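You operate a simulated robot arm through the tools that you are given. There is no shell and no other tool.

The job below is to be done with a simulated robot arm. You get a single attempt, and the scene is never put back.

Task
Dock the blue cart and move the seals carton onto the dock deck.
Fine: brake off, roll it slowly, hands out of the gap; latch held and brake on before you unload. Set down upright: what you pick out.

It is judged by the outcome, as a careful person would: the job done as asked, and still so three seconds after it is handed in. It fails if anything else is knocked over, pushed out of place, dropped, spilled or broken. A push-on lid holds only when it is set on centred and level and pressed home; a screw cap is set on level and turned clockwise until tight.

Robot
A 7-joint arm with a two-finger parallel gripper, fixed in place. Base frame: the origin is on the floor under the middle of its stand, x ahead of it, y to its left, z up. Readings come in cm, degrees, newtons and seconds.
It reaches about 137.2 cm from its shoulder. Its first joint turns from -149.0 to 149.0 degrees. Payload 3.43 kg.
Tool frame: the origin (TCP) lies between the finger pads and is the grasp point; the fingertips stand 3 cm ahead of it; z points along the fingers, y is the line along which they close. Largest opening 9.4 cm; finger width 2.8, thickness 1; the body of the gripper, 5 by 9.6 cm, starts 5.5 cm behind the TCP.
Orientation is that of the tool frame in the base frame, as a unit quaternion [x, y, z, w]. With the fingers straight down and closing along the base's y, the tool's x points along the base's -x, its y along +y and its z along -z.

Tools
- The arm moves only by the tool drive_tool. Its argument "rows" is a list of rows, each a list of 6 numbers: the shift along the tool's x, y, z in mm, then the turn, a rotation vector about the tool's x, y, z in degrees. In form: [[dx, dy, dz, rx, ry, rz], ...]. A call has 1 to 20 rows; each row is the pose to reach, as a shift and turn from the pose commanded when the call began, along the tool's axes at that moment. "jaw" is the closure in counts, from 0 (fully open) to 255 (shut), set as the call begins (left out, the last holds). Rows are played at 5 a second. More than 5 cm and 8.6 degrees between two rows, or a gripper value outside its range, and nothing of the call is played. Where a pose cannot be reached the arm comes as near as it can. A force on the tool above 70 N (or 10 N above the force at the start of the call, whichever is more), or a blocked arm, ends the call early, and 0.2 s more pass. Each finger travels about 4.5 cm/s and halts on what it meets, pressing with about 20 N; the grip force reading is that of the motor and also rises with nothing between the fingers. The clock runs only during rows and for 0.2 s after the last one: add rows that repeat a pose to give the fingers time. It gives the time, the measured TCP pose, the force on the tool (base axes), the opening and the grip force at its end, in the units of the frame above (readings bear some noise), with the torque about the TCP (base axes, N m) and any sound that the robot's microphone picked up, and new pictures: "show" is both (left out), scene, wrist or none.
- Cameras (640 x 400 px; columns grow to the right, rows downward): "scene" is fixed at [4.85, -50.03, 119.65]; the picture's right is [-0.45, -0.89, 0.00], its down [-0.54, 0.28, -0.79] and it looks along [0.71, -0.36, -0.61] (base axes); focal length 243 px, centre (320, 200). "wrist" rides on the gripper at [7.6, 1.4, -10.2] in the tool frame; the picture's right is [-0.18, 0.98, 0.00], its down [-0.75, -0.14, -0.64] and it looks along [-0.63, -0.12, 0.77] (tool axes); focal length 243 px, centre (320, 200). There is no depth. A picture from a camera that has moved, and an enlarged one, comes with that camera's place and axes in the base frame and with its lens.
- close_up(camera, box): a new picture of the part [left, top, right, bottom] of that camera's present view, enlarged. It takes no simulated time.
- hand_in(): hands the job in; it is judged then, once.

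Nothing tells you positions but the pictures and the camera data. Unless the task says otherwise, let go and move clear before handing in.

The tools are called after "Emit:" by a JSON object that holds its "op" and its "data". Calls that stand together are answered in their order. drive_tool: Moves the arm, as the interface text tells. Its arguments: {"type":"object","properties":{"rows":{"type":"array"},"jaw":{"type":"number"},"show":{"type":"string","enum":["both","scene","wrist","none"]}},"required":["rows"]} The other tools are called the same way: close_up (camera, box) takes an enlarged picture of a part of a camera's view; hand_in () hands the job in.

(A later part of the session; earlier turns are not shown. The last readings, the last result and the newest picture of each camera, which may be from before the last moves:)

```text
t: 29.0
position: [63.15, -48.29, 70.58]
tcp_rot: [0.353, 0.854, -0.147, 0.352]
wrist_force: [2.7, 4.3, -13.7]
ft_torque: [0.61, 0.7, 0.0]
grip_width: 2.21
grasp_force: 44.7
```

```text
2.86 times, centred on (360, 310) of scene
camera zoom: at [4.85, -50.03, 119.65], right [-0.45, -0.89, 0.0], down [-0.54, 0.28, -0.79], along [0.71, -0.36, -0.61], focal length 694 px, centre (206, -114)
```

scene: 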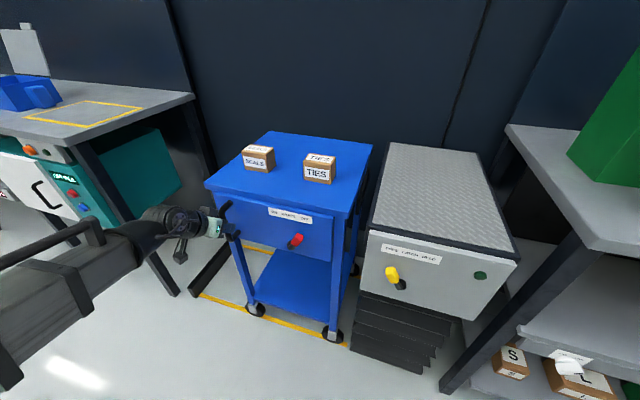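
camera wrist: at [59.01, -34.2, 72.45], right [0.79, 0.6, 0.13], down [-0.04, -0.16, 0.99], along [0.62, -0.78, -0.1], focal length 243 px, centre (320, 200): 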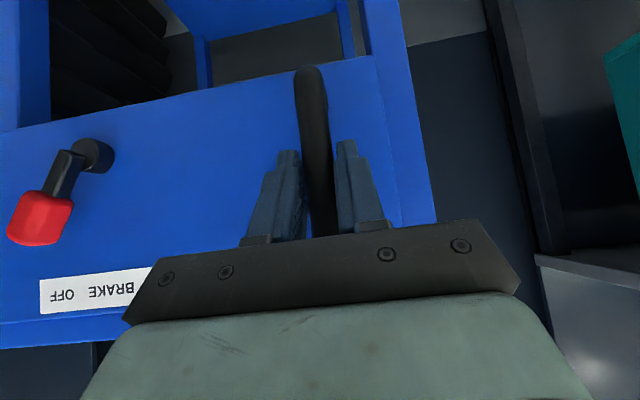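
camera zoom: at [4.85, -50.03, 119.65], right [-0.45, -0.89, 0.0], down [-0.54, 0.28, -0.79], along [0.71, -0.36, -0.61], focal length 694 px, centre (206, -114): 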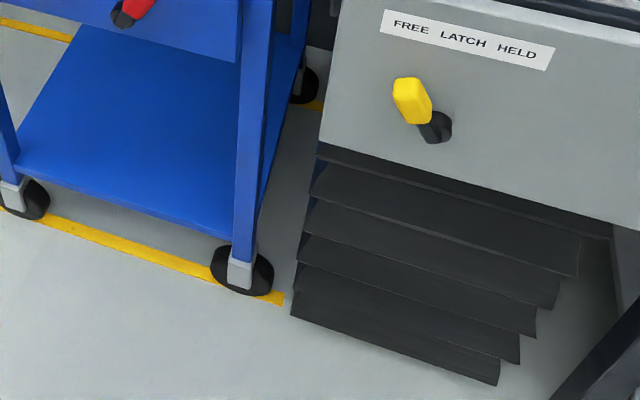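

About 4–5 cm of gap is left, and nothing but the cart is in it. I'll creep in at under 1 cm/s, watching for contact force.

Emit:
{"op": "drive_tool", "data": {"rows": [[0, -1.2, 0, 0, 0, 0], [0, -2.4, 0, 0, 0, 0], [0, -3.6, 0, 0, 0, 0], [0, -4.8, 0, 0, 0, 0], [0, -6, 0, 0, 0, 0], [0, -7.2, 0, 0, 0, 0], [0, -8.4, 0, 0, 0, 0], [0, -9.6, 0, 0, 0, 0], [0, -10.8, 0, 0, 0, 0], [0, -12, 0, 0, 0, 0], [0, -13.2, 0, 0, 0, 0], [0, -14.4, 0, 0, 0, 0], [0, -15.6, 0, 0, 0, 0], [0, -16.8, 0, 0, 0, 0], [0, -18, 0, 0, 0, 0], [0, -19.2, 0, 0, 0, 0], [0, -20.4, 0, 0, 0, 0], [0, -21.6, 0, 0, 0, 0], [0, -22.8, 0, 0, 0, 0], [0, -24, 0, 0, 0, 0]], "show": "scene"}}

Emit:
{"op": "close_up", "data": {"camera": "scene", "box": [280, 130, 440, 230]}}

Emit:
{"op": "close_up", "data": {"camera": "scene", "box": [300, 200, 540, 350]}}

```text
t: 33.2
position: [61.44, -49.83, 70.49]
tcp_rot: [0.354, 0.853, -0.147, 0.354]
wrist_force: [6.9, 3.0, 22.3]
ft_torque: [0.47, 0.56, 0.03]
grip_width: 2.22
grasp_force: 45.8
```

scene: 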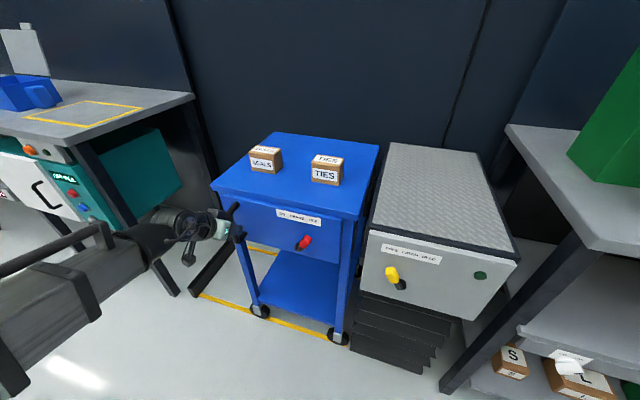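

```text
4.00 times, centred on (360, 180) of scene
camera zoom: at [4.85, -50.03, 119.65], right [-0.45, -0.89, 0.0], down [-0.54, 0.28, -0.79], along [0.71, -0.36, -0.61], focal length 972 px, centre (160, 280)
```

zoom: 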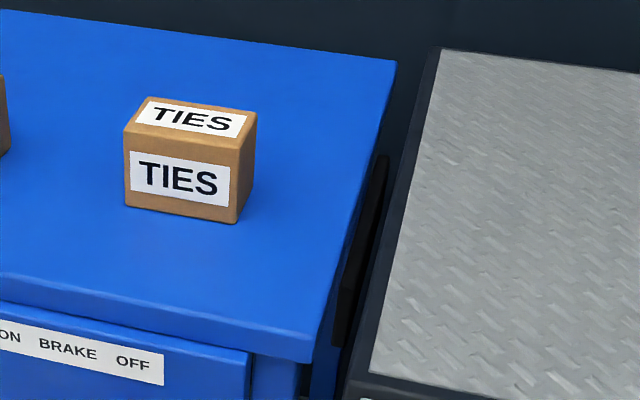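

```text
2.67 times, centred on (420, 275) of scene
camera zoom: at [4.85, -50.03, 119.65], right [-0.45, -0.89, 0.0], down [-0.54, 0.28, -0.79], along [0.71, -0.36, -0.61], focal length 648 px, centre (53, 0)
```

zoom: 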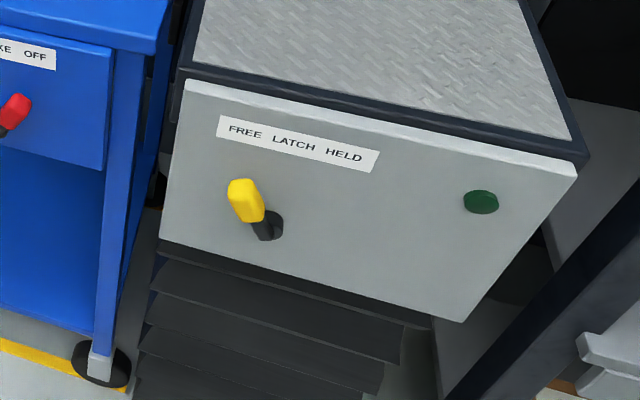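

The remaining gap is about 1–2 cm, with no contact yet. I'll keep creeping at 0.5 cm/s until I feel the dock.

Emit:
{"op": "drive_tool", "data": {"rows": [[-0.4, -1, -0.4, 0, 0, 0], [-0.4, -2, -0.4, 0, 0, 0], [-0.4, -3, -0.4, 0, 0, 0], [-0.4, -4, -0.4, 0, 0, 0], [-0.4, -5, -0.4, 0, 0, 0], [-0.4, -6, -0.4, 0, 0, 0], [-0.4, -7, -0.4, 0, 0, 0], [-0.4, -8, -0.4, 0, 0, 0], [-0.4, -9, -0.4, 0, 0, 0], [-0.4, -10, -0.4, 0, 0, 0]], "show": "scene"}}

Emit:
{"op": "close_up", "data": {"camera": "scene", "box": [280, 130, 440, 230]}}

Emit:
{"op": "close_up", "data": {"camera": "scene", "box": [300, 200, 540, 350]}}

```text
t: 35.4
position: [60.71, -50.68, 70.54]
tcp_rot: [0.354, 0.854, -0.145, 0.352]
wrist_force: [21.4, -9.6, -18.0]
ft_torque: [-0.43, -0.43, 0.04]
grip_width: 2.23
grasp_force: 45.2
```

scene: 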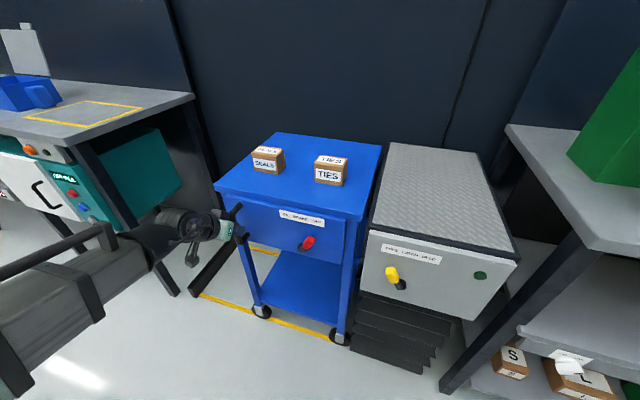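

```text
4.00 times, centred on (360, 180) of scene
camera zoom: at [4.85, -50.03, 119.65], right [-0.45, -0.89, 0.0], down [-0.54, 0.28, -0.79], along [0.71, -0.36, -0.61], focal length 972 px, centre (160, 280)
```

zoom: 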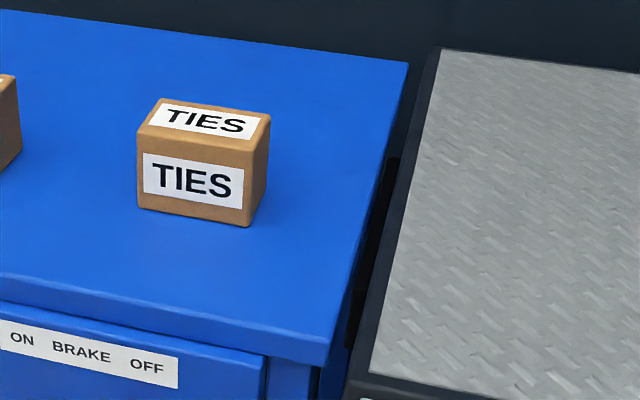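

```text
2.67 times, centred on (420, 275) of scene
camera zoom: at [4.85, -50.03, 119.65], right [-0.45, -0.89, 0.0], down [-0.54, 0.28, -0.79], along [0.71, -0.36, -0.61], focal length 648 px, centre (53, 0)
```

zoom: 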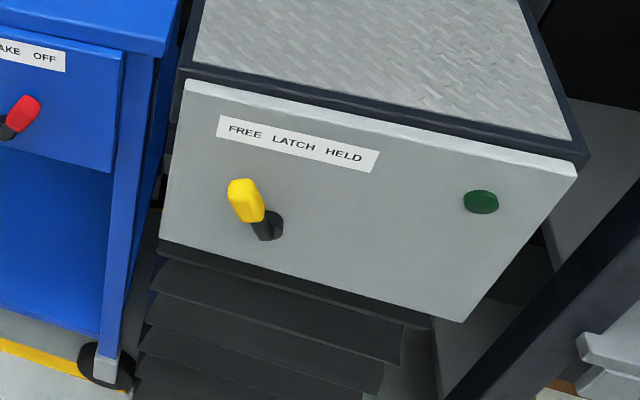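

Still no clear contact along the rolling direction, only small side loads in the grip. I'll go on at 0.5 cm/s while easing that side load.

Emit:
{"op": "drive_tool", "data": {"rows": [[0, -1, 0.5, 0, 0, 0], [0, -2, 0.5, 0, 0, 0], [0, -3, 0.5, 0, 0, 0], [0, -4, 0.5, 0, 0, 0], [0, -5, 0.5, 0, 0, 0], [0, -6, 0.5, 0, 0, 0], [0, -7, 0.5, 0, 0, 0], [0, -8, 0.5, 0, 0, 0]], "show": "scene"}}

Emit:
{"op": "close_up", "data": {"camera": "scene", "box": [300, 130, 460, 230]}}

Emit:
{"op": "close_up", "data": {"camera": "scene", "box": [300, 200, 540, 350]}}

```text
t: 36.9
position: [60.42, -50.7, 70.65]
tcp_rot: [0.353, 0.854, -0.143, 0.354]
wrist_force: [13.9, 11.1, -6.6]
ft_torque: [-0.26, -0.01, 0.13]
grip_width: 2.21
grasp_force: 44.9
stopped in row 7: the force on the tool passed its limit at 73 N (the readings are from after the stop); the commanded pose is now the measured one
```

scene: 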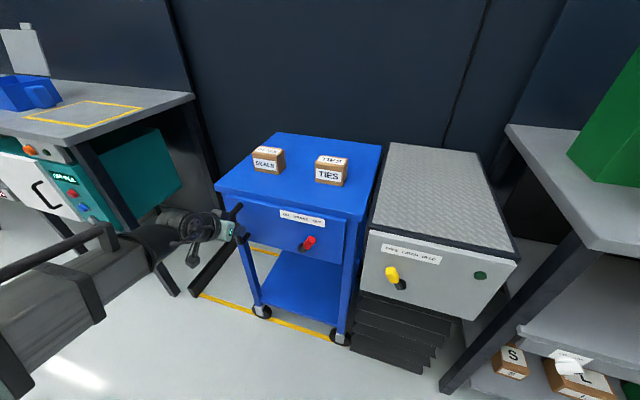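

```text
4.00 times, centred on (380, 180) of scene
camera zoom: at [4.85, -50.03, 119.65], right [-0.45, -0.89, 0.0], down [-0.54, 0.28, -0.79], along [0.71, -0.36, -0.61], focal length 972 px, centre (80, 280)
```

zoom: 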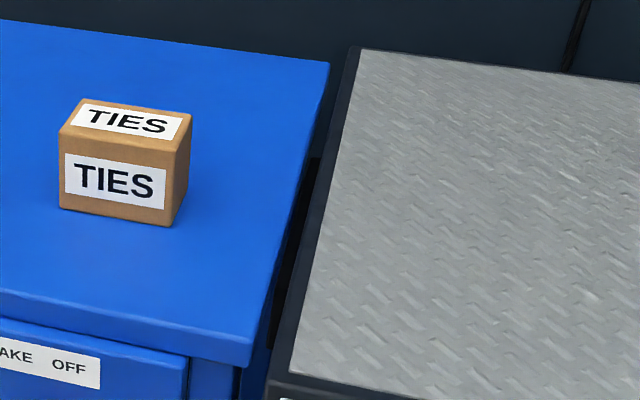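

```text
2.67 times, centred on (420, 275) of scene
camera zoom: at [4.85, -50.03, 119.65], right [-0.45, -0.89, 0.0], down [-0.54, 0.28, -0.79], along [0.71, -0.36, -0.61], focal length 648 px, centre (53, 0)
```

zoom: 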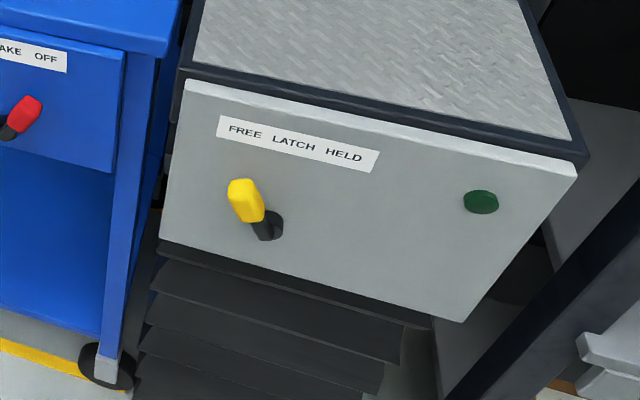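

The cart is now solidly against the dock, the force limit having stopped the arm at the bumper. I'll release the handle, back straight out, and check that the cart stays put.

Emit:
{"op": "drive_tool", "data": {"rows": [[0, 0, 0, 0, 0, 0], [0, 0, 0, 0, 0, 0], [0, 0, 0, 0, 0, 0], [0, 0, 0, 0, 0, 0], [0, 0, 0, 0, 0, 0], [0, 0, 0, 0, 0, 0]], "jaw": 0, "show": "wrist"}}

Emit:
{"op": "drive_tool", "data": {"rows": [[0, 0, -20, 0, 0, 0], [0, 0, -50, 0, 0, 0], [0, 0, -80, 0, 0, 0], [0, 0, -110, 0, 0, 0], [0, 0, -140, 0, 0, 0], [0, 0, -150, 0, 0, 0]], "show": "both"}}

Emit:
{"op": "close_up", "data": {"camera": "scene", "box": [300, 130, 460, 230]}}

```text
t: 38.3
position: [60.45, -50.71, 70.66]
tcp_rot: [0.351, 0.855, -0.142, 0.355]
wrist_force: [-0.3, 0.0, 0.4]
ft_torque: [0.02, 0.01, 0.01]
grip_width: 9.42
grasp_force: 0.1
camera wrist: at [52.4, -40.73, 72.54], right [0.78, 0.61, 0.13], down [-0.05, -0.16, 0.99], along [0.62, -0.78, -0.1], focal length 243 px, centre (320, 200)
```

wrist: 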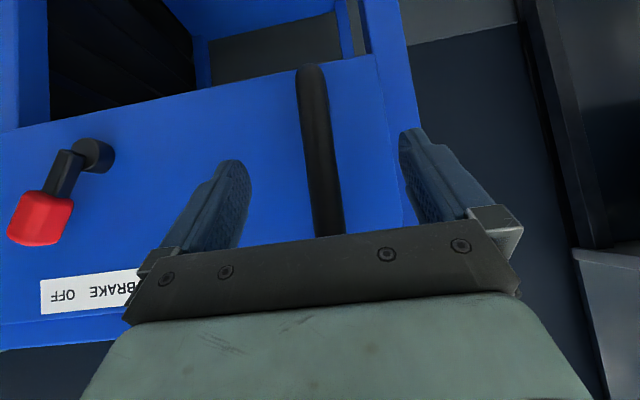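

```text
t: 39.7
position: [52.97, -43.4, 81.46]
tcp_rot: [0.352, 0.854, -0.143, 0.354]
wrist_force: [0.5, -0.3, -0.5]
ft_torque: [-0.01, 0.01, -0.01]
grip_width: 9.42
grasp_force: 0.1
camera wrist: at [44.93, -33.36, 83.28], right [0.78, 0.61, 0.13], down [-0.04, -0.16, 0.99], along [0.62, -0.78, -0.1], focal length 243 px, centre (320, 200)
```

scene: 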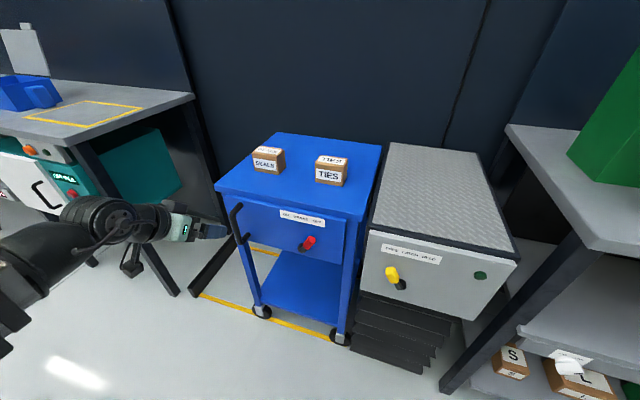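
wrist: 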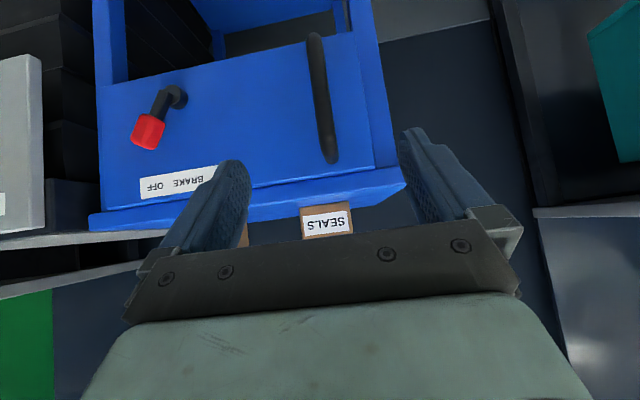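

```text
4.00 times, centred on (380, 180) of scene
camera zoom: at [4.85, -50.03, 119.65], right [-0.45, -0.89, 0.0], down [-0.54, 0.28, -0.79], along [0.71, -0.36, -0.61], focal length 972 px, centre (80, 280)
```

zoom: 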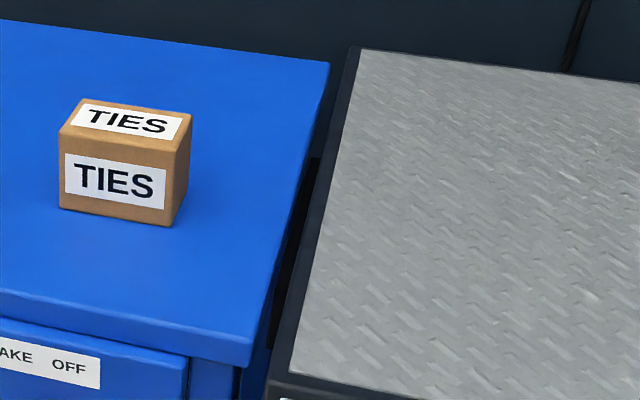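

The cart stayed docked when I let go. Next is the yellow dock latch, which still points to FREE. With the jaws shut, I'll move right, well in front of the panels, to look at it.

Emit:
{"op": "drive_tool", "data": {"rows": [[0, -20, -10, 0, 0, 0], [0, -60, -20, 0, 0, 0], [0, -100, -20, 0, 0, 0], [0, -140, -20, 0, 0, 0], [0, -180, -20, 0, 0, 0], [0, -220, -20, 0, 0, 0], [0, -260, -20, 0, 0, 0], [0, -300, -20, 0, 0, 0], [0, -340, -20, 0, 0, 0], [0, -370, -20, 0, 0, 0], [0, -390, -20, 0, 0, 0]], "jaw": 255, "show": "both"}}

Emit:
{"op": "close_up", "data": {"camera": "wrist", "box": [160, 20, 480, 220]}}

Emit:
{"op": "close_up", "data": {"camera": "scene", "box": [300, 200, 540, 350]}}

```text
t: 42.1
position: [24.44, -69.9, 82.57]
tcp_rot: [0.352, 0.854, -0.144, 0.355]
wrist_force: [-0.9, 0.0, -0.8]
ft_torque: [-0.01, 0.02, -0.01]
grip_width: 0.01
grasp_force: 20.2
out of reach, approached as far as the arm can: row 1, 2, 3, 4
camera wrist: at [16.34, -59.89, 84.51], right [0.78, 0.61, 0.13], down [-0.05, -0.16, 0.99], along [0.62, -0.78, -0.1], focal length 243 px, centre (320, 200)
```

scene: 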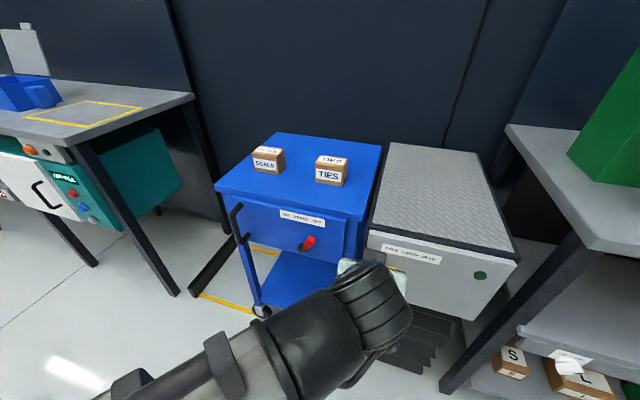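
wrist: 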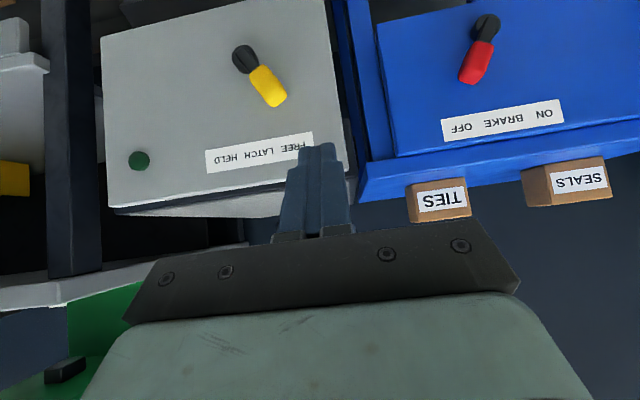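

```text
2.00 times, centred on (320, 120) of wrist
camera zoom: at [16.34, -59.89, 84.51], right [0.78, 0.61, 0.13], down [-0.05, -0.16, 0.99], along [0.62, -0.78, -0.1], focal length 485 px, centre (320, 360)
```

zoom: 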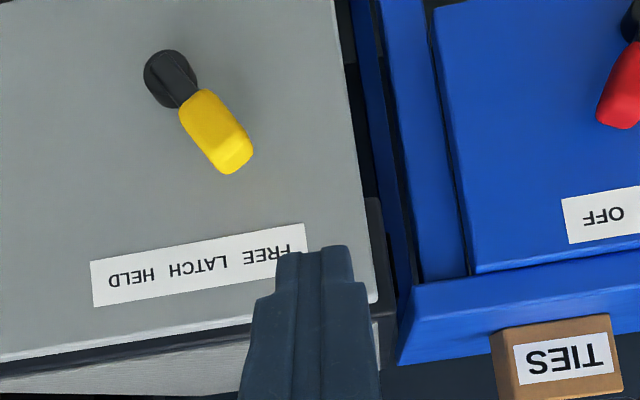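

```text
2.67 times, centred on (420, 275) of scene
camera zoom: at [4.85, -50.03, 119.65], right [-0.45, -0.89, 0.0], down [-0.54, 0.28, -0.79], along [0.71, -0.36, -0.61], focal length 648 px, centre (53, 0)
```

zoom: 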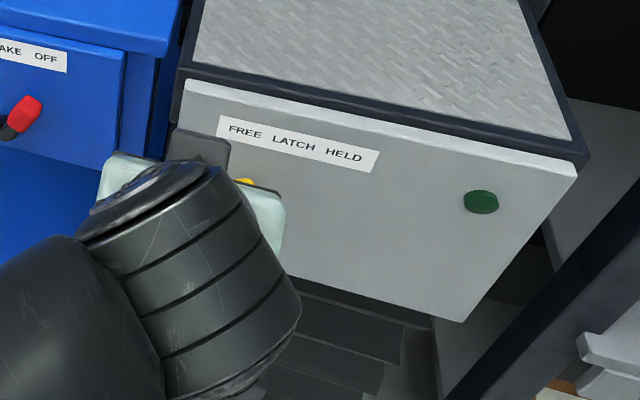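

The latch is the same kind of lever: pivot near z 64.6, yellow knob up-left on FREE, panel about 3 cm nearer to me than the cart's. I'll bring the closed fingers in to the left of the yellow knob, staying in front of the dock panel and out of the gap.

Emit:
{"op": "drive_tool", "data": {"rows": [[8, -5, 20, 0, 0, 0], [15, -8.5, 45, 0, 0, 0], [15, -8.5, 70, 0, 0, 0], [15, -8.5, 95, 0, 0, 0], [15, -8.5, 115, 0, 0, 0], [15, -8.5, 128, 0, 0, 0], [15, -8.5, 136, 0, 0, 0]], "show": "both"}}

Emit:
{"op": "close_up", "data": {"camera": "wrist", "box": [160, 20, 480, 220]}}

```text
t: 43.7
position: [29.99, -76.56, 71.83]
tcp_rot: [0.353, 0.854, -0.144, 0.354]
wrist_force: [-0.7, 0.1, -0.7]
ft_torque: [0.02, 0.0, -0.02]
grip_width: 0.0
grasp_force: 19.9
camera wrist: at [21.9, -66.6, 73.7], right [0.78, 0.61, 0.13], down [-0.05, -0.16, 0.99], along [0.62, -0.78, -0.1], focal length 243 px, centre (320, 200)
```

scene: 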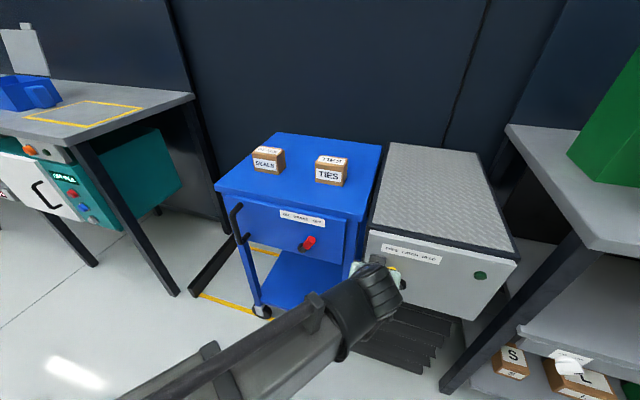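
wrist: 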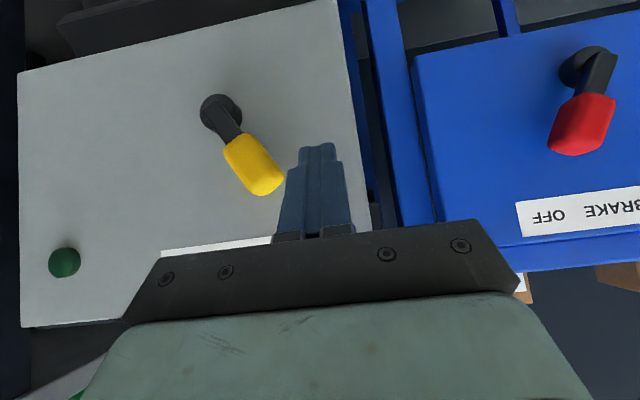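

```text
2.00 times, centred on (320, 120) of wrist
camera zoom: at [21.9, -66.6, 73.7], right [0.78, 0.61, 0.13], down [-0.05, -0.16, 0.99], along [0.62, -0.78, -0.1], focal length 485 px, centre (320, 360)
```

zoom: 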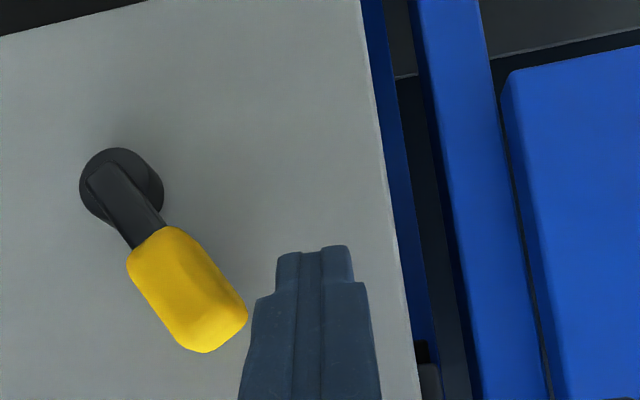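

The fingers are lined up just left of the yellow knob. I'll go in 6 mm more and push slowly toward HELD.

Emit:
{"op": "drive_tool", "data": {"rows": [[0, 0, 3, 0, 0, 0], [0, 0, 6, 0, 0, 0], [0, -5, 6, 0, 0, 0], [0, -10, 6, 0, 0, 0], [0, -15, 6, 0, 0, 0], [0, -20, 6, 0, 0, 0], [0, -25, 6, 0, 0, 0], [0, -30, 6, 0, 0, 0], [0, -35, 6, 0, 0, 0], [0, -40, 6, 0, 0, 0], [0, -45, 6, 0, 0, 0], [0, -50, 6, 0, 0, 0], [0, -55, 6, 0, 0, 0], [0, -60, 6, 0, 0, 0], [0, -65, 6, 0, 0, 0], [0, -69, 6, 0, 0, 0]], "show": "both"}}

Emit:
{"op": "close_up", "data": {"camera": "wrist", "box": [160, 20, 480, 220]}}

```text
t: 47.1
position: [25.24, -81.8, 71.35]
tcp_rot: [0.352, 0.854, -0.143, 0.355]
wrist_force: [0.2, 0.0, -0.4]
ft_torque: [0.01, -0.01, 0.0]
grip_width: 0.0
grasp_force: 20.2
camera wrist: at [17.23, -71.83, 73.21], right [0.78, 0.61, 0.13], down [-0.05, -0.16, 0.99], along [0.62, -0.78, -0.1], focal length 243 px, centre (320, 200)
```

scene: 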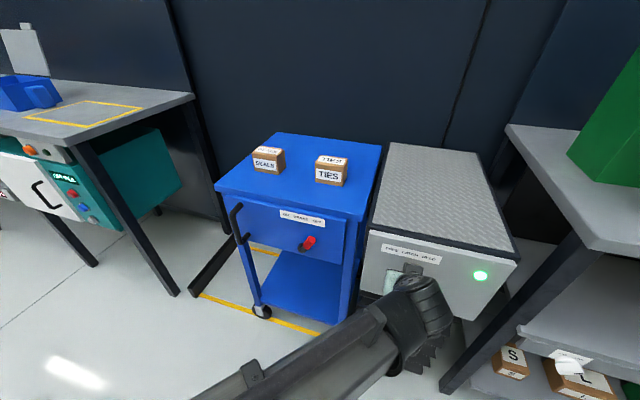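
wrist: 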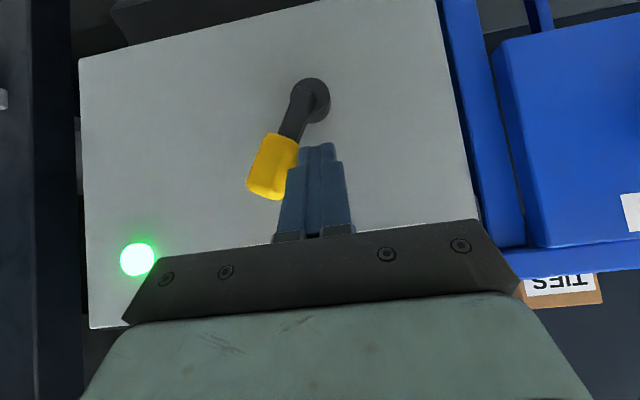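

```text
2.00 times, centred on (320, 120) of wrist
camera zoom: at [17.23, -71.83, 73.21], right [0.78, 0.61, 0.13], down [-0.05, -0.16, 0.99], along [0.62, -0.78, -0.1], focal length 485 px, centre (320, 360)
```

zoom: 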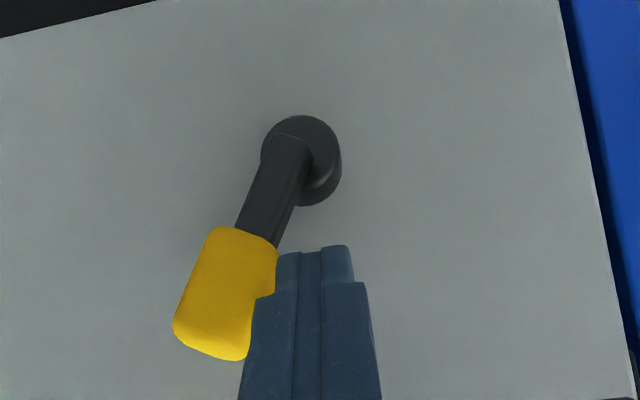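

The dock lamp has turned bright green and the latch points to HELD. I'll back out, move over to the right-hand side of the red brake knob, and prepare to push it to ON.

Emit:
{"op": "drive_tool", "data": {"rows": [[0, 3, 0, 0, 0, 0], [0, 4, -30, 0, 0, 0], [0, 4, -60, 0, 0, 0], [0, 4, -95, 0, 0, 0], [0, 20, -115, 0, 0, 0], [0, 55, -115, 0, 0, 0], [0, 95, -115, 0, 0, 0], [0, 135, -115, 0, 0, 0], [0, 170, -115, 0, 0, 0], [0, 195, -115, 0, 0, 0], [0, 195, -115, 0, 0, 0]], "show": "both"}}

Emit:
{"op": "close_up", "data": {"camera": "wrist", "box": [160, 20, 480, 220]}}

Emit:
{"op": "close_up", "data": {"camera": "scene", "box": [340, 210, 540, 335]}}

```text
t: 49.5
position: [33.08, -62.33, 79.5]
tcp_rot: [0.353, 0.854, -0.144, 0.354]
wrist_force: [0.2, -0.6, 0.8]
ft_torque: [0.02, 0.03, 0.02]
grip_width: 0.0
grasp_force: 19.9
camera wrist: at [25.12, -52.22, 81.32], right [0.78, 0.61, 0.13], down [-0.05, -0.16, 0.99], along [0.62, -0.78, -0.1], focal length 243 px, centre (320, 200)
```

scene: 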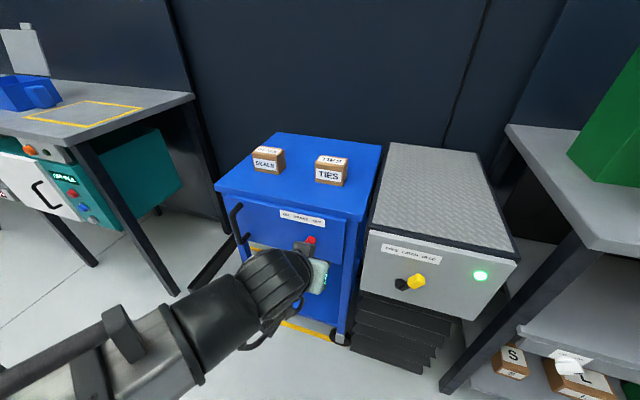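
wrist: 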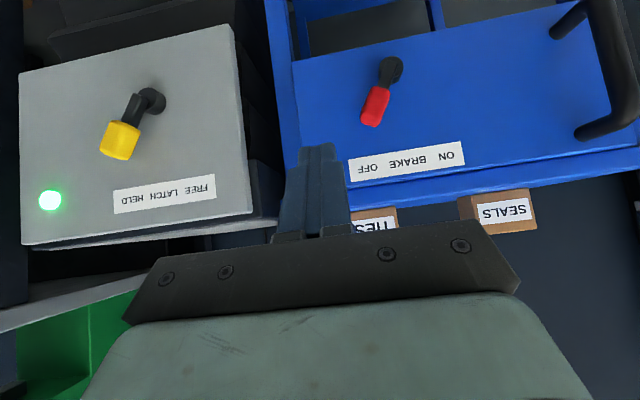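

```text
2.00 times, centred on (320, 120) of wrist
camera zoom: at [25.12, -52.22, 81.32], right [0.78, 0.61, 0.13], down [-0.05, -0.16, 0.99], along [0.62, -0.78, -0.1], focal length 485 px, centre (320, 360)
```

zoom: 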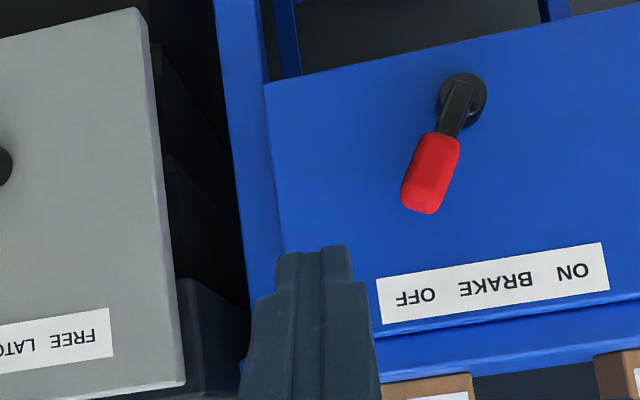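

```text
3.20 times, centred on (440, 272) of scene
camera zoom: at [4.85, -50.03, 119.65], right [-0.45, -0.89, 0.0], down [-0.54, 0.28, -0.79], along [0.71, -0.36, -0.61], focal length 778 px, centre (-64, -32)
```

zoom: 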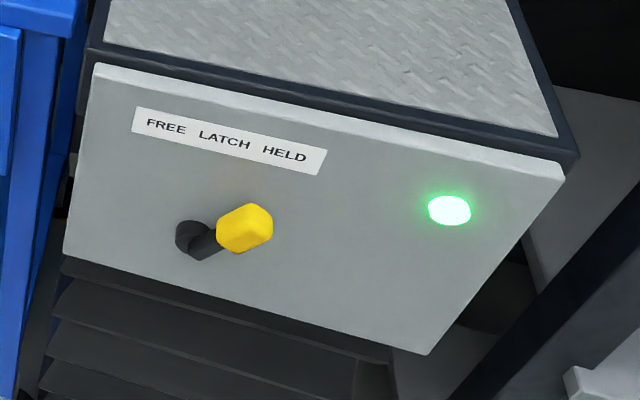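

The latch is clearly on HELD with the lamp lit. The fingers are in line with the spot to the right of the red knob, so I'll go in there without touching it.

Emit:
{"op": "drive_tool", "data": {"rows": [[-12, 0, 20, 0, 0, 0], [-25, 0, 45, 0, 0, 0], [-25, 0, 70, 0, 0, 0], [-25, 0, 95, 0, 0, 0], [-25, 0, 115, 0, 0, 0], [-25, 0, 130, 0, 0, 0], [-25, 0, 141, 0, 0, 0]], "show": "wrist"}}

Emit:
{"op": "close_up", "data": {"camera": "wrist", "box": [160, 20, 480, 220]}}

```text
t: 51.1
position: [41.73, -70.44, 71.22]
tcp_rot: [0.352, 0.854, -0.144, 0.355]
wrist_force: [-0.7, -0.1, -0.8]
ft_torque: [-0.03, 0.01, 0.01]
grip_width: 0.0
grasp_force: 20.0
camera wrist: at [33.65, -60.45, 73.14], right [0.78, 0.61, 0.13], down [-0.05, -0.16, 0.99], along [0.62, -0.78, -0.1], focal length 243 px, centre (320, 200)
```

wrist: 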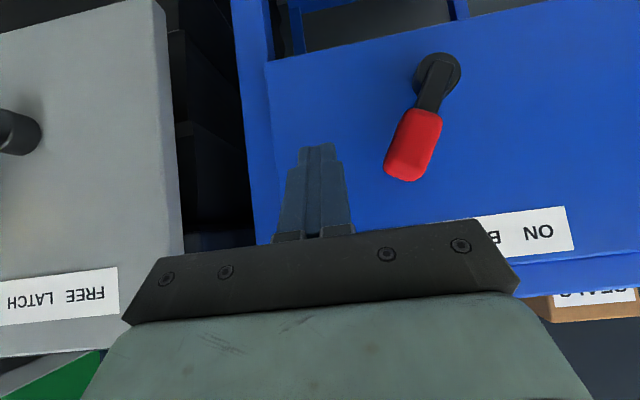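

```text
2.00 times, centred on (320, 120) of wrist
camera zoom: at [33.65, -60.45, 73.14], right [0.78, 0.61, 0.13], down [-0.05, -0.16, 0.99], along [0.62, -0.78, -0.1], focal length 485 px, centre (320, 360)
```

zoom: 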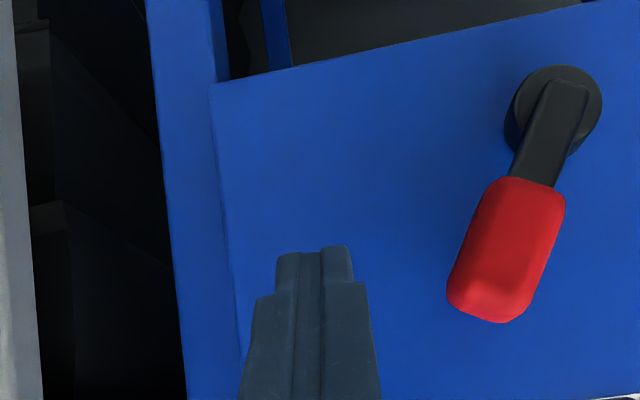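

The fingers are just right of the red knob and level with it. I'll push it slowly left toward ON.

Emit:
{"op": "drive_tool", "data": {"rows": [[0, 7, 0, 0, 0, 0], [0, 14, 0, 0, 0, 0], [0, 20, 0, 0, 0, 0], [0, 25, 0, 0, 0, 0], [0, 30, 0, 0, 0, 0], [0, 35, 0, 0, 0, 0], [0, 40, 0, 0, 0, 0], [0, 45, 0, 0, 0, 0], [0, 50, 0, 0, 0, 0], [0, 55, 0, 0, 0, 0], [0, 60, 0, 0, 0, 0], [0, 65, 0, 0, 0, 0], [0, 70, 0, 0, 0, 0], [0, 75, 0, 0, 0, 0], [0, 78, 0, 0, 0, 0]], "show": "both"}}

Emit:
{"op": "close_up", "data": {"camera": "wrist", "box": [160, 20, 480, 220]}}

Emit:
{"op": "close_up", "data": {"camera": "scene", "box": [300, 130, 460, 230]}}

```text
t: 54.3
position: [47.24, -65.02, 71.55]
tcp_rot: [0.353, 0.854, -0.143, 0.354]
wrist_force: [0.1, -0.3, -0.7]
ft_torque: [0.02, 0.0, 0.01]
grip_width: 0.0
grasp_force: 20.2
camera wrist: at [39.16, -54.96, 73.36], right [0.78, 0.61, 0.13], down [-0.05, -0.16, 0.99], along [0.62, -0.78, -0.1], focal length 243 px, centre (320, 200)
```

scene: 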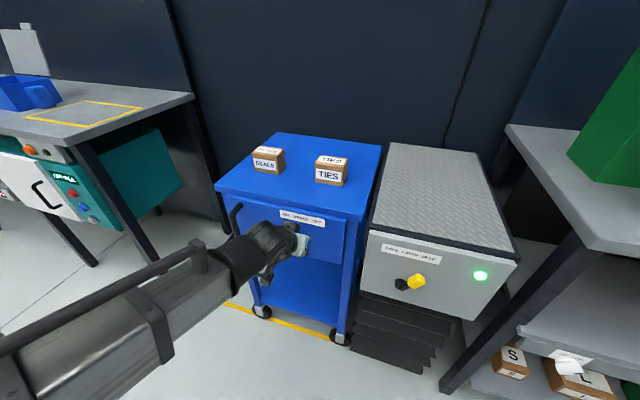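
wrist: 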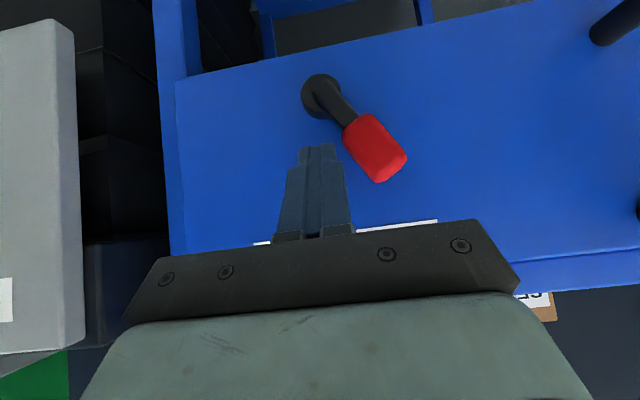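

```text
2.00 times, centred on (320, 120) of wrist
camera zoom: at [39.16, -54.96, 73.36], right [0.78, 0.61, 0.13], down [-0.05, -0.16, 0.99], along [0.62, -0.78, -0.1], focal length 485 px, centre (320, 360)
```

zoom: 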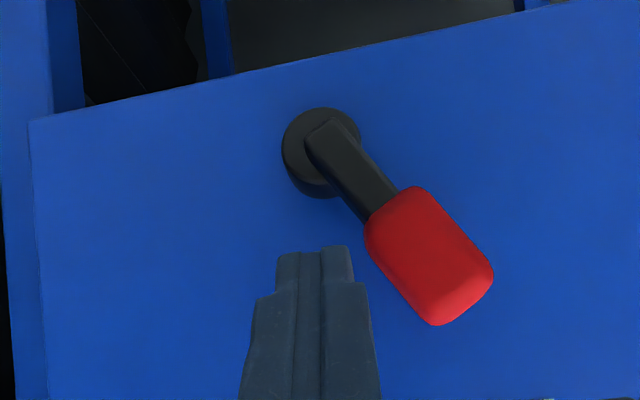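

```text
4.00 times, centred on (380, 180) of scene
camera zoom: at [4.85, -50.03, 119.65], right [-0.45, -0.89, 0.0], down [-0.54, 0.28, -0.79], along [0.71, -0.36, -0.61], focal length 972 px, centre (80, 280)
```

zoom: 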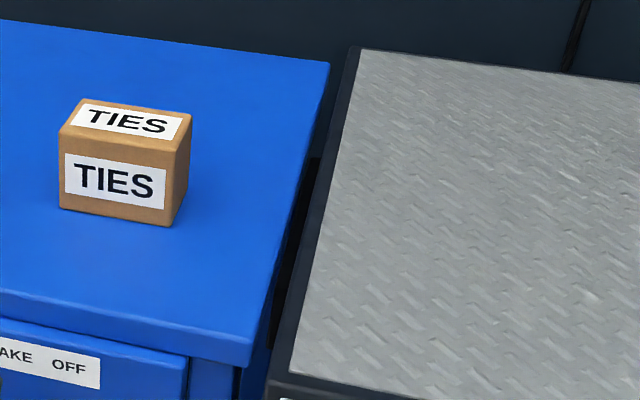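

The brake lever has snapped over to ON, the cart has not moved, and the lamp is still green. I'll back out and rise clear, open the jaws, and re-measure the SEALS carton.

Emit:
{"op": "drive_tool", "data": {"rows": [[0, -3, 0, 0, 0, 0], [0, -4, -30, 0, 0, 0], [0, -4, -60, 0, 0, 0], [0, -4, -90, 0, 0, 0], [0, -4, -115, 0, 0, 0], [-35, -4, -150, 0, 0, 0], [-70, -4, -185, 0, 0, 0], [-105, -4, -220, 0, 0, 0], [-120, -4, -235, 0, 0, 0]], "show": "none"}}

Emit:
{"op": "drive_tool", "data": {"rows": [[0, 0, 0, 0, 0, 0], [0, 0, 0, 0, 0, 0], [0, 0, 0, 0, 0, 0], [0, 0, 0, 0, 0, 0], [0, 0, 0, 0, 0, 0], [0, 0, 0, 0, 0, 0]], "jaw": 0, "show": "both"}}

Emit:
{"op": "close_up", "data": {"camera": "scene", "box": [210, 120, 410, 245]}}

Emit:
{"op": "close_up", "data": {"camera": "wrist", "box": [160, 20, 480, 220]}}

```text
t: 56.3
position: [41.37, -59.66, 96.6]
tcp_rot: [0.353, 0.854, -0.144, 0.354]
wrist_force: [0.6, -0.9, 0.5]
ft_torque: [0.02, 0.02, 0.01]
grip_width: 0.0
grasp_force: 20.6
```

```text
t: 57.7
position: [41.32, -59.66, 96.44]
tcp_rot: [0.352, 0.854, -0.143, 0.356]
wrist_force: [0.7, -0.3, -0.6]
ft_torque: [0.0, 0.02, -0.03]
grip_width: 9.4
grasp_force: 0.1
camera wrist: at [33.35, -49.62, 98.35], right [0.78, 0.61, 0.13], down [-0.05, -0.16, 0.99], along [0.62, -0.78, -0.1], focal length 243 px, centre (320, 200)
```

scene: 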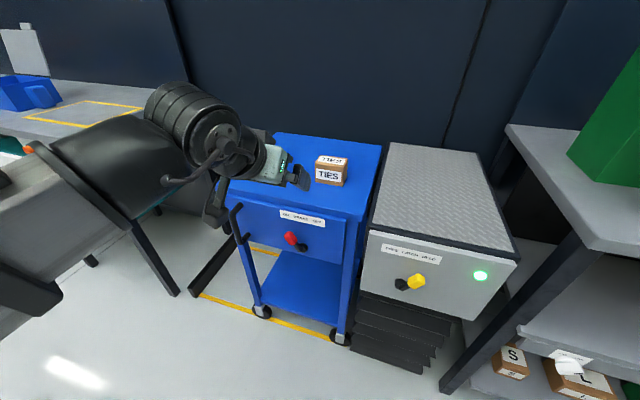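
wrist: 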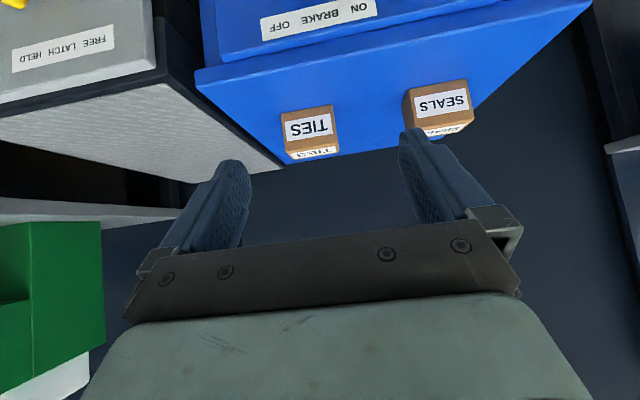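

```text
3.20 times, centred on (310, 182) of scene
camera zoom: at [4.85, -50.03, 119.65], right [-0.45, -0.89, 0.0], down [-0.54, 0.28, -0.79], along [0.71, -0.36, -0.61], focal length 778 px, centre (352, 256)
```

zoom: 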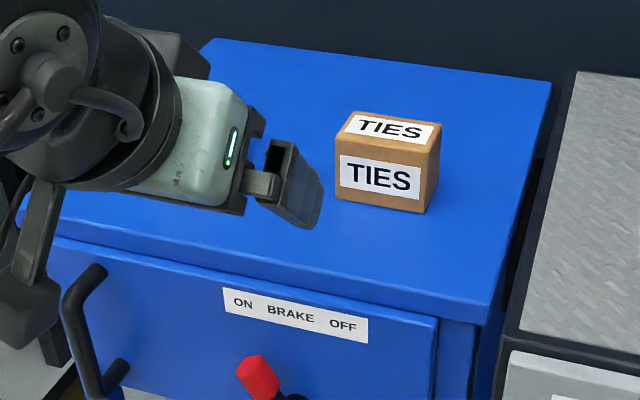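

```text
2.00 times, centred on (320, 120) of wrist
camera zoom: at [33.35, -49.62, 98.35], right [0.78, 0.61, 0.13], down [-0.05, -0.16, 0.99], along [0.62, -0.78, -0.1], focal length 485 px, centre (320, 360)
```

zoom: 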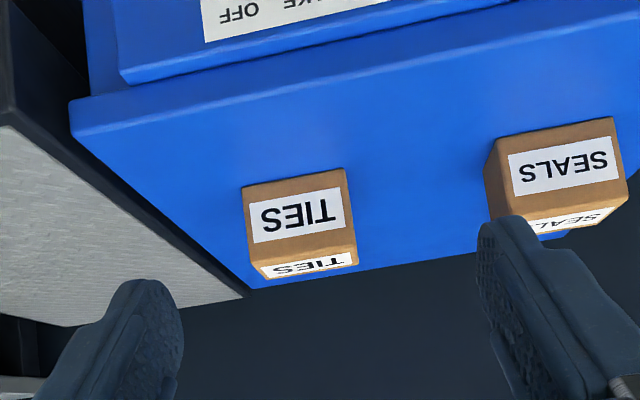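

The brake shows ON in the scene view. The SEALS carton sits near my rotated coordinates (-3.8, 97.7), about 8 cm long and 5–6 cm deep. I'll turn the gripper fingers-down with the jaws closing across its shorter side and stop high above it.

Emit:
{"op": "drive_tool", "data": {"rows": [[-19.4, 14, 11.6, 2.97, 2.91, 7.09], [-38.8, 28, 23.2, 5.94, 5.82, 14.18], [-58.1, 42, 34.8, 8.92, 8.72, 21.27], [-77.5, 56, 46.4, 11.89, 11.63, 28.36], [-96.9, 70, 58, 14.86, 14.54, 35.45], [-116.3, 84, 69.7, 17.83, 17.45, 42.54], [-135.7, 98, 81.3, 20.8, 20.36, 49.64], [-155, 112, 92.9, 23.78, 23.26, 56.73], [-174.4, 126, 104.5, 26.75, 26.17, 63.82], [-193.8, 140, 116.1, 29.72, 29.08, 70.91], [-213.2, 154, 127.7, 32.69, 31.99, 78], [-232.6, 168, 139.3, 35.66, 34.9, 85.09]], "show": "both"}}

Emit:
{"op": "close_up", "data": {"camera": "scene", "box": [210, 100, 410, 225]}}

Emit:
{"op": "close_up", "data": {"camera": "wrist", "box": [160, 20, 480, 220]}}

```text
t: 60.3
position: [71.59, -66.35, 103.03]
tcp_rot: [0.925, 0.38, -0.001, -0.001]
wrist_force: [-0.3, 0.6, 0.5]
ft_torque: [-0.03, 0.0, 0.02]
grip_width: 9.38
grasp_force: 0.1
camera wrist: at [77.92, -61.89, 113.37], right [0.56, -0.83, 0.0], down [-0.63, -0.43, 0.64], along [-0.53, -0.36, -0.77], focal length 243 px, centre (320, 200)
```

scene: 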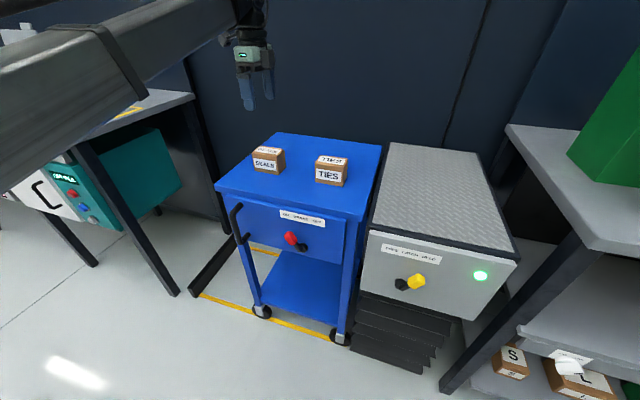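
wrist: 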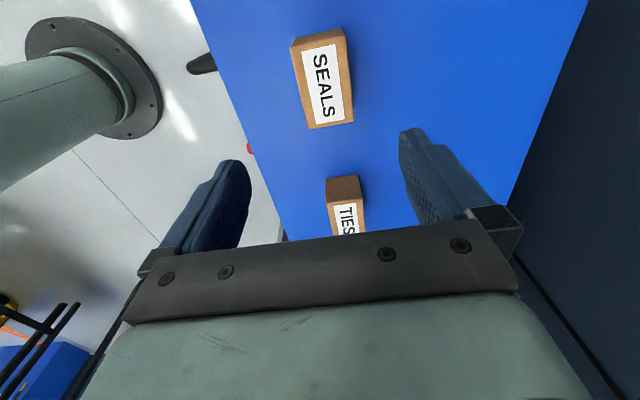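

```text
3.20 times, centred on (310, 162) of scene
camera zoom: at [4.85, -50.03, 119.65], right [-0.45, -0.89, 0.0], down [-0.54, 0.28, -0.79], along [0.71, -0.36, -0.61], focal length 778 px, centre (352, 320)
```

zoom: 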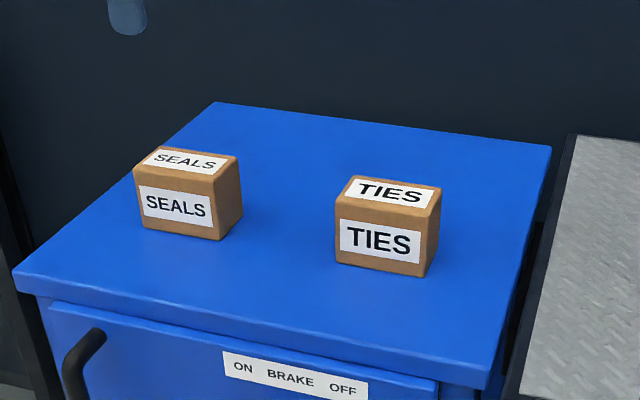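

```text
2.00 times, centred on (320, 120) of wrist
camera zoom: at [77.92, -61.89, 113.37], right [0.56, -0.83, 0.0], down [-0.63, -0.43, 0.64], along [-0.53, -0.36, -0.77], focal length 485 px, centre (320, 360)
```

zoom: 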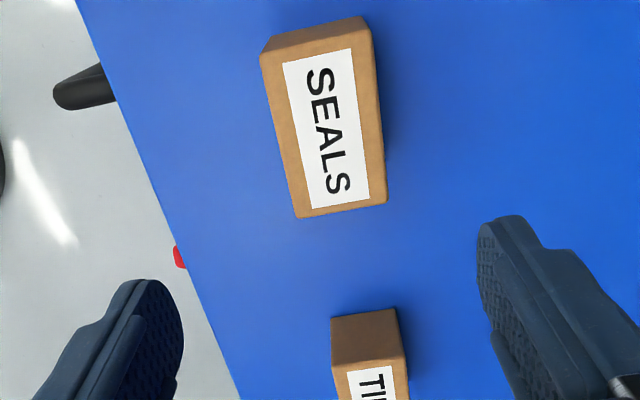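

From overhead the SEALS carton measures about 8 × 5 cm, its centre roughly 5 mm off my tool axis both ways. I'll correct that and descend until the tips are about 1 cm above the cart top.

Emit:
{"op": "drive_tool", "data": {"rows": [[5, 4.5, 15, 0, 0, 0], [5, 4.5, 45, 0, 0, 0], [5, 4.5, 75, 0, 0, 0], [5, 4.5, 105, 0, 0, 0], [5, 4.5, 130, 0, 0, 0], [5, 4.5, 130, 0, 0, 0]], "show": "both"}}

Emit:
{"op": "close_up", "data": {"camera": "wrist", "box": [160, 20, 480, 220]}}

Emit:
{"op": "close_up", "data": {"camera": "scene", "box": [210, 100, 410, 225]}}

```text
t: 61.7
position: [72.04, -66.08, 90.04]
tcp_rot: [0.925, 0.381, -0.001, 0.0]
wrist_force: [0.6, 0.6, 0.6]
ft_torque: [0.01, 0.0, 0.01]
grip_width: 9.4
grasp_force: 0.1
camera wrist: at [78.29, -61.6, 100.29], right [0.56, -0.83, 0.0], down [-0.63, -0.43, 0.64], along [-0.53, -0.36, -0.77], focal length 243 px, centre (320, 200)
```

scene: 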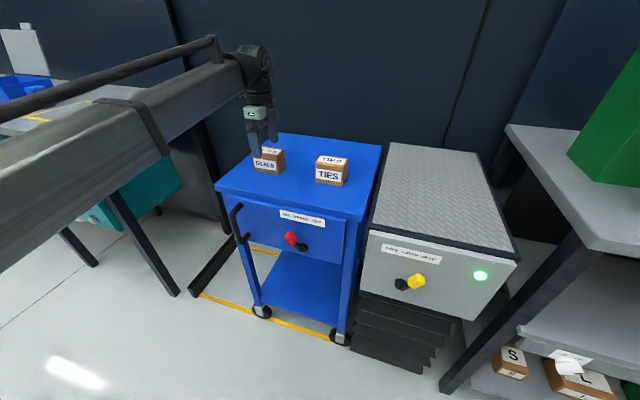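
wrist: 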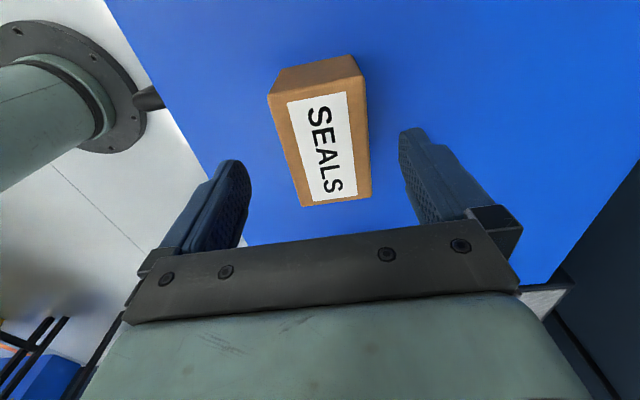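

```text
2.00 times, centred on (320, 120) of wrist
camera zoom: at [78.29, -61.6, 100.29], right [0.56, -0.83, 0.0], down [-0.63, -0.43, 0.64], along [-0.53, -0.36, -0.77], focal length 485 px, centre (320, 360)
```

zoom: 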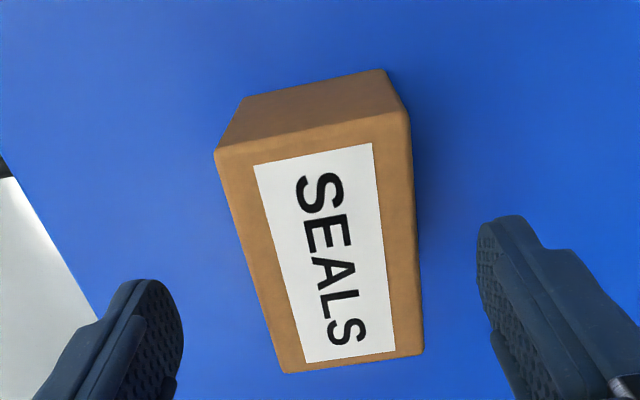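

```text
3.20 times, centred on (310, 162) of scene
camera zoom: at [4.85, -50.03, 119.65], right [-0.45, -0.89, 0.0], down [-0.54, 0.28, -0.79], along [0.71, -0.36, -0.61], focal length 778 px, centre (352, 320)
```

zoom: 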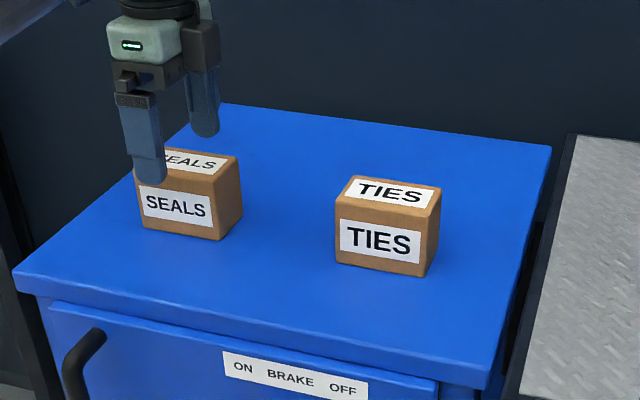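

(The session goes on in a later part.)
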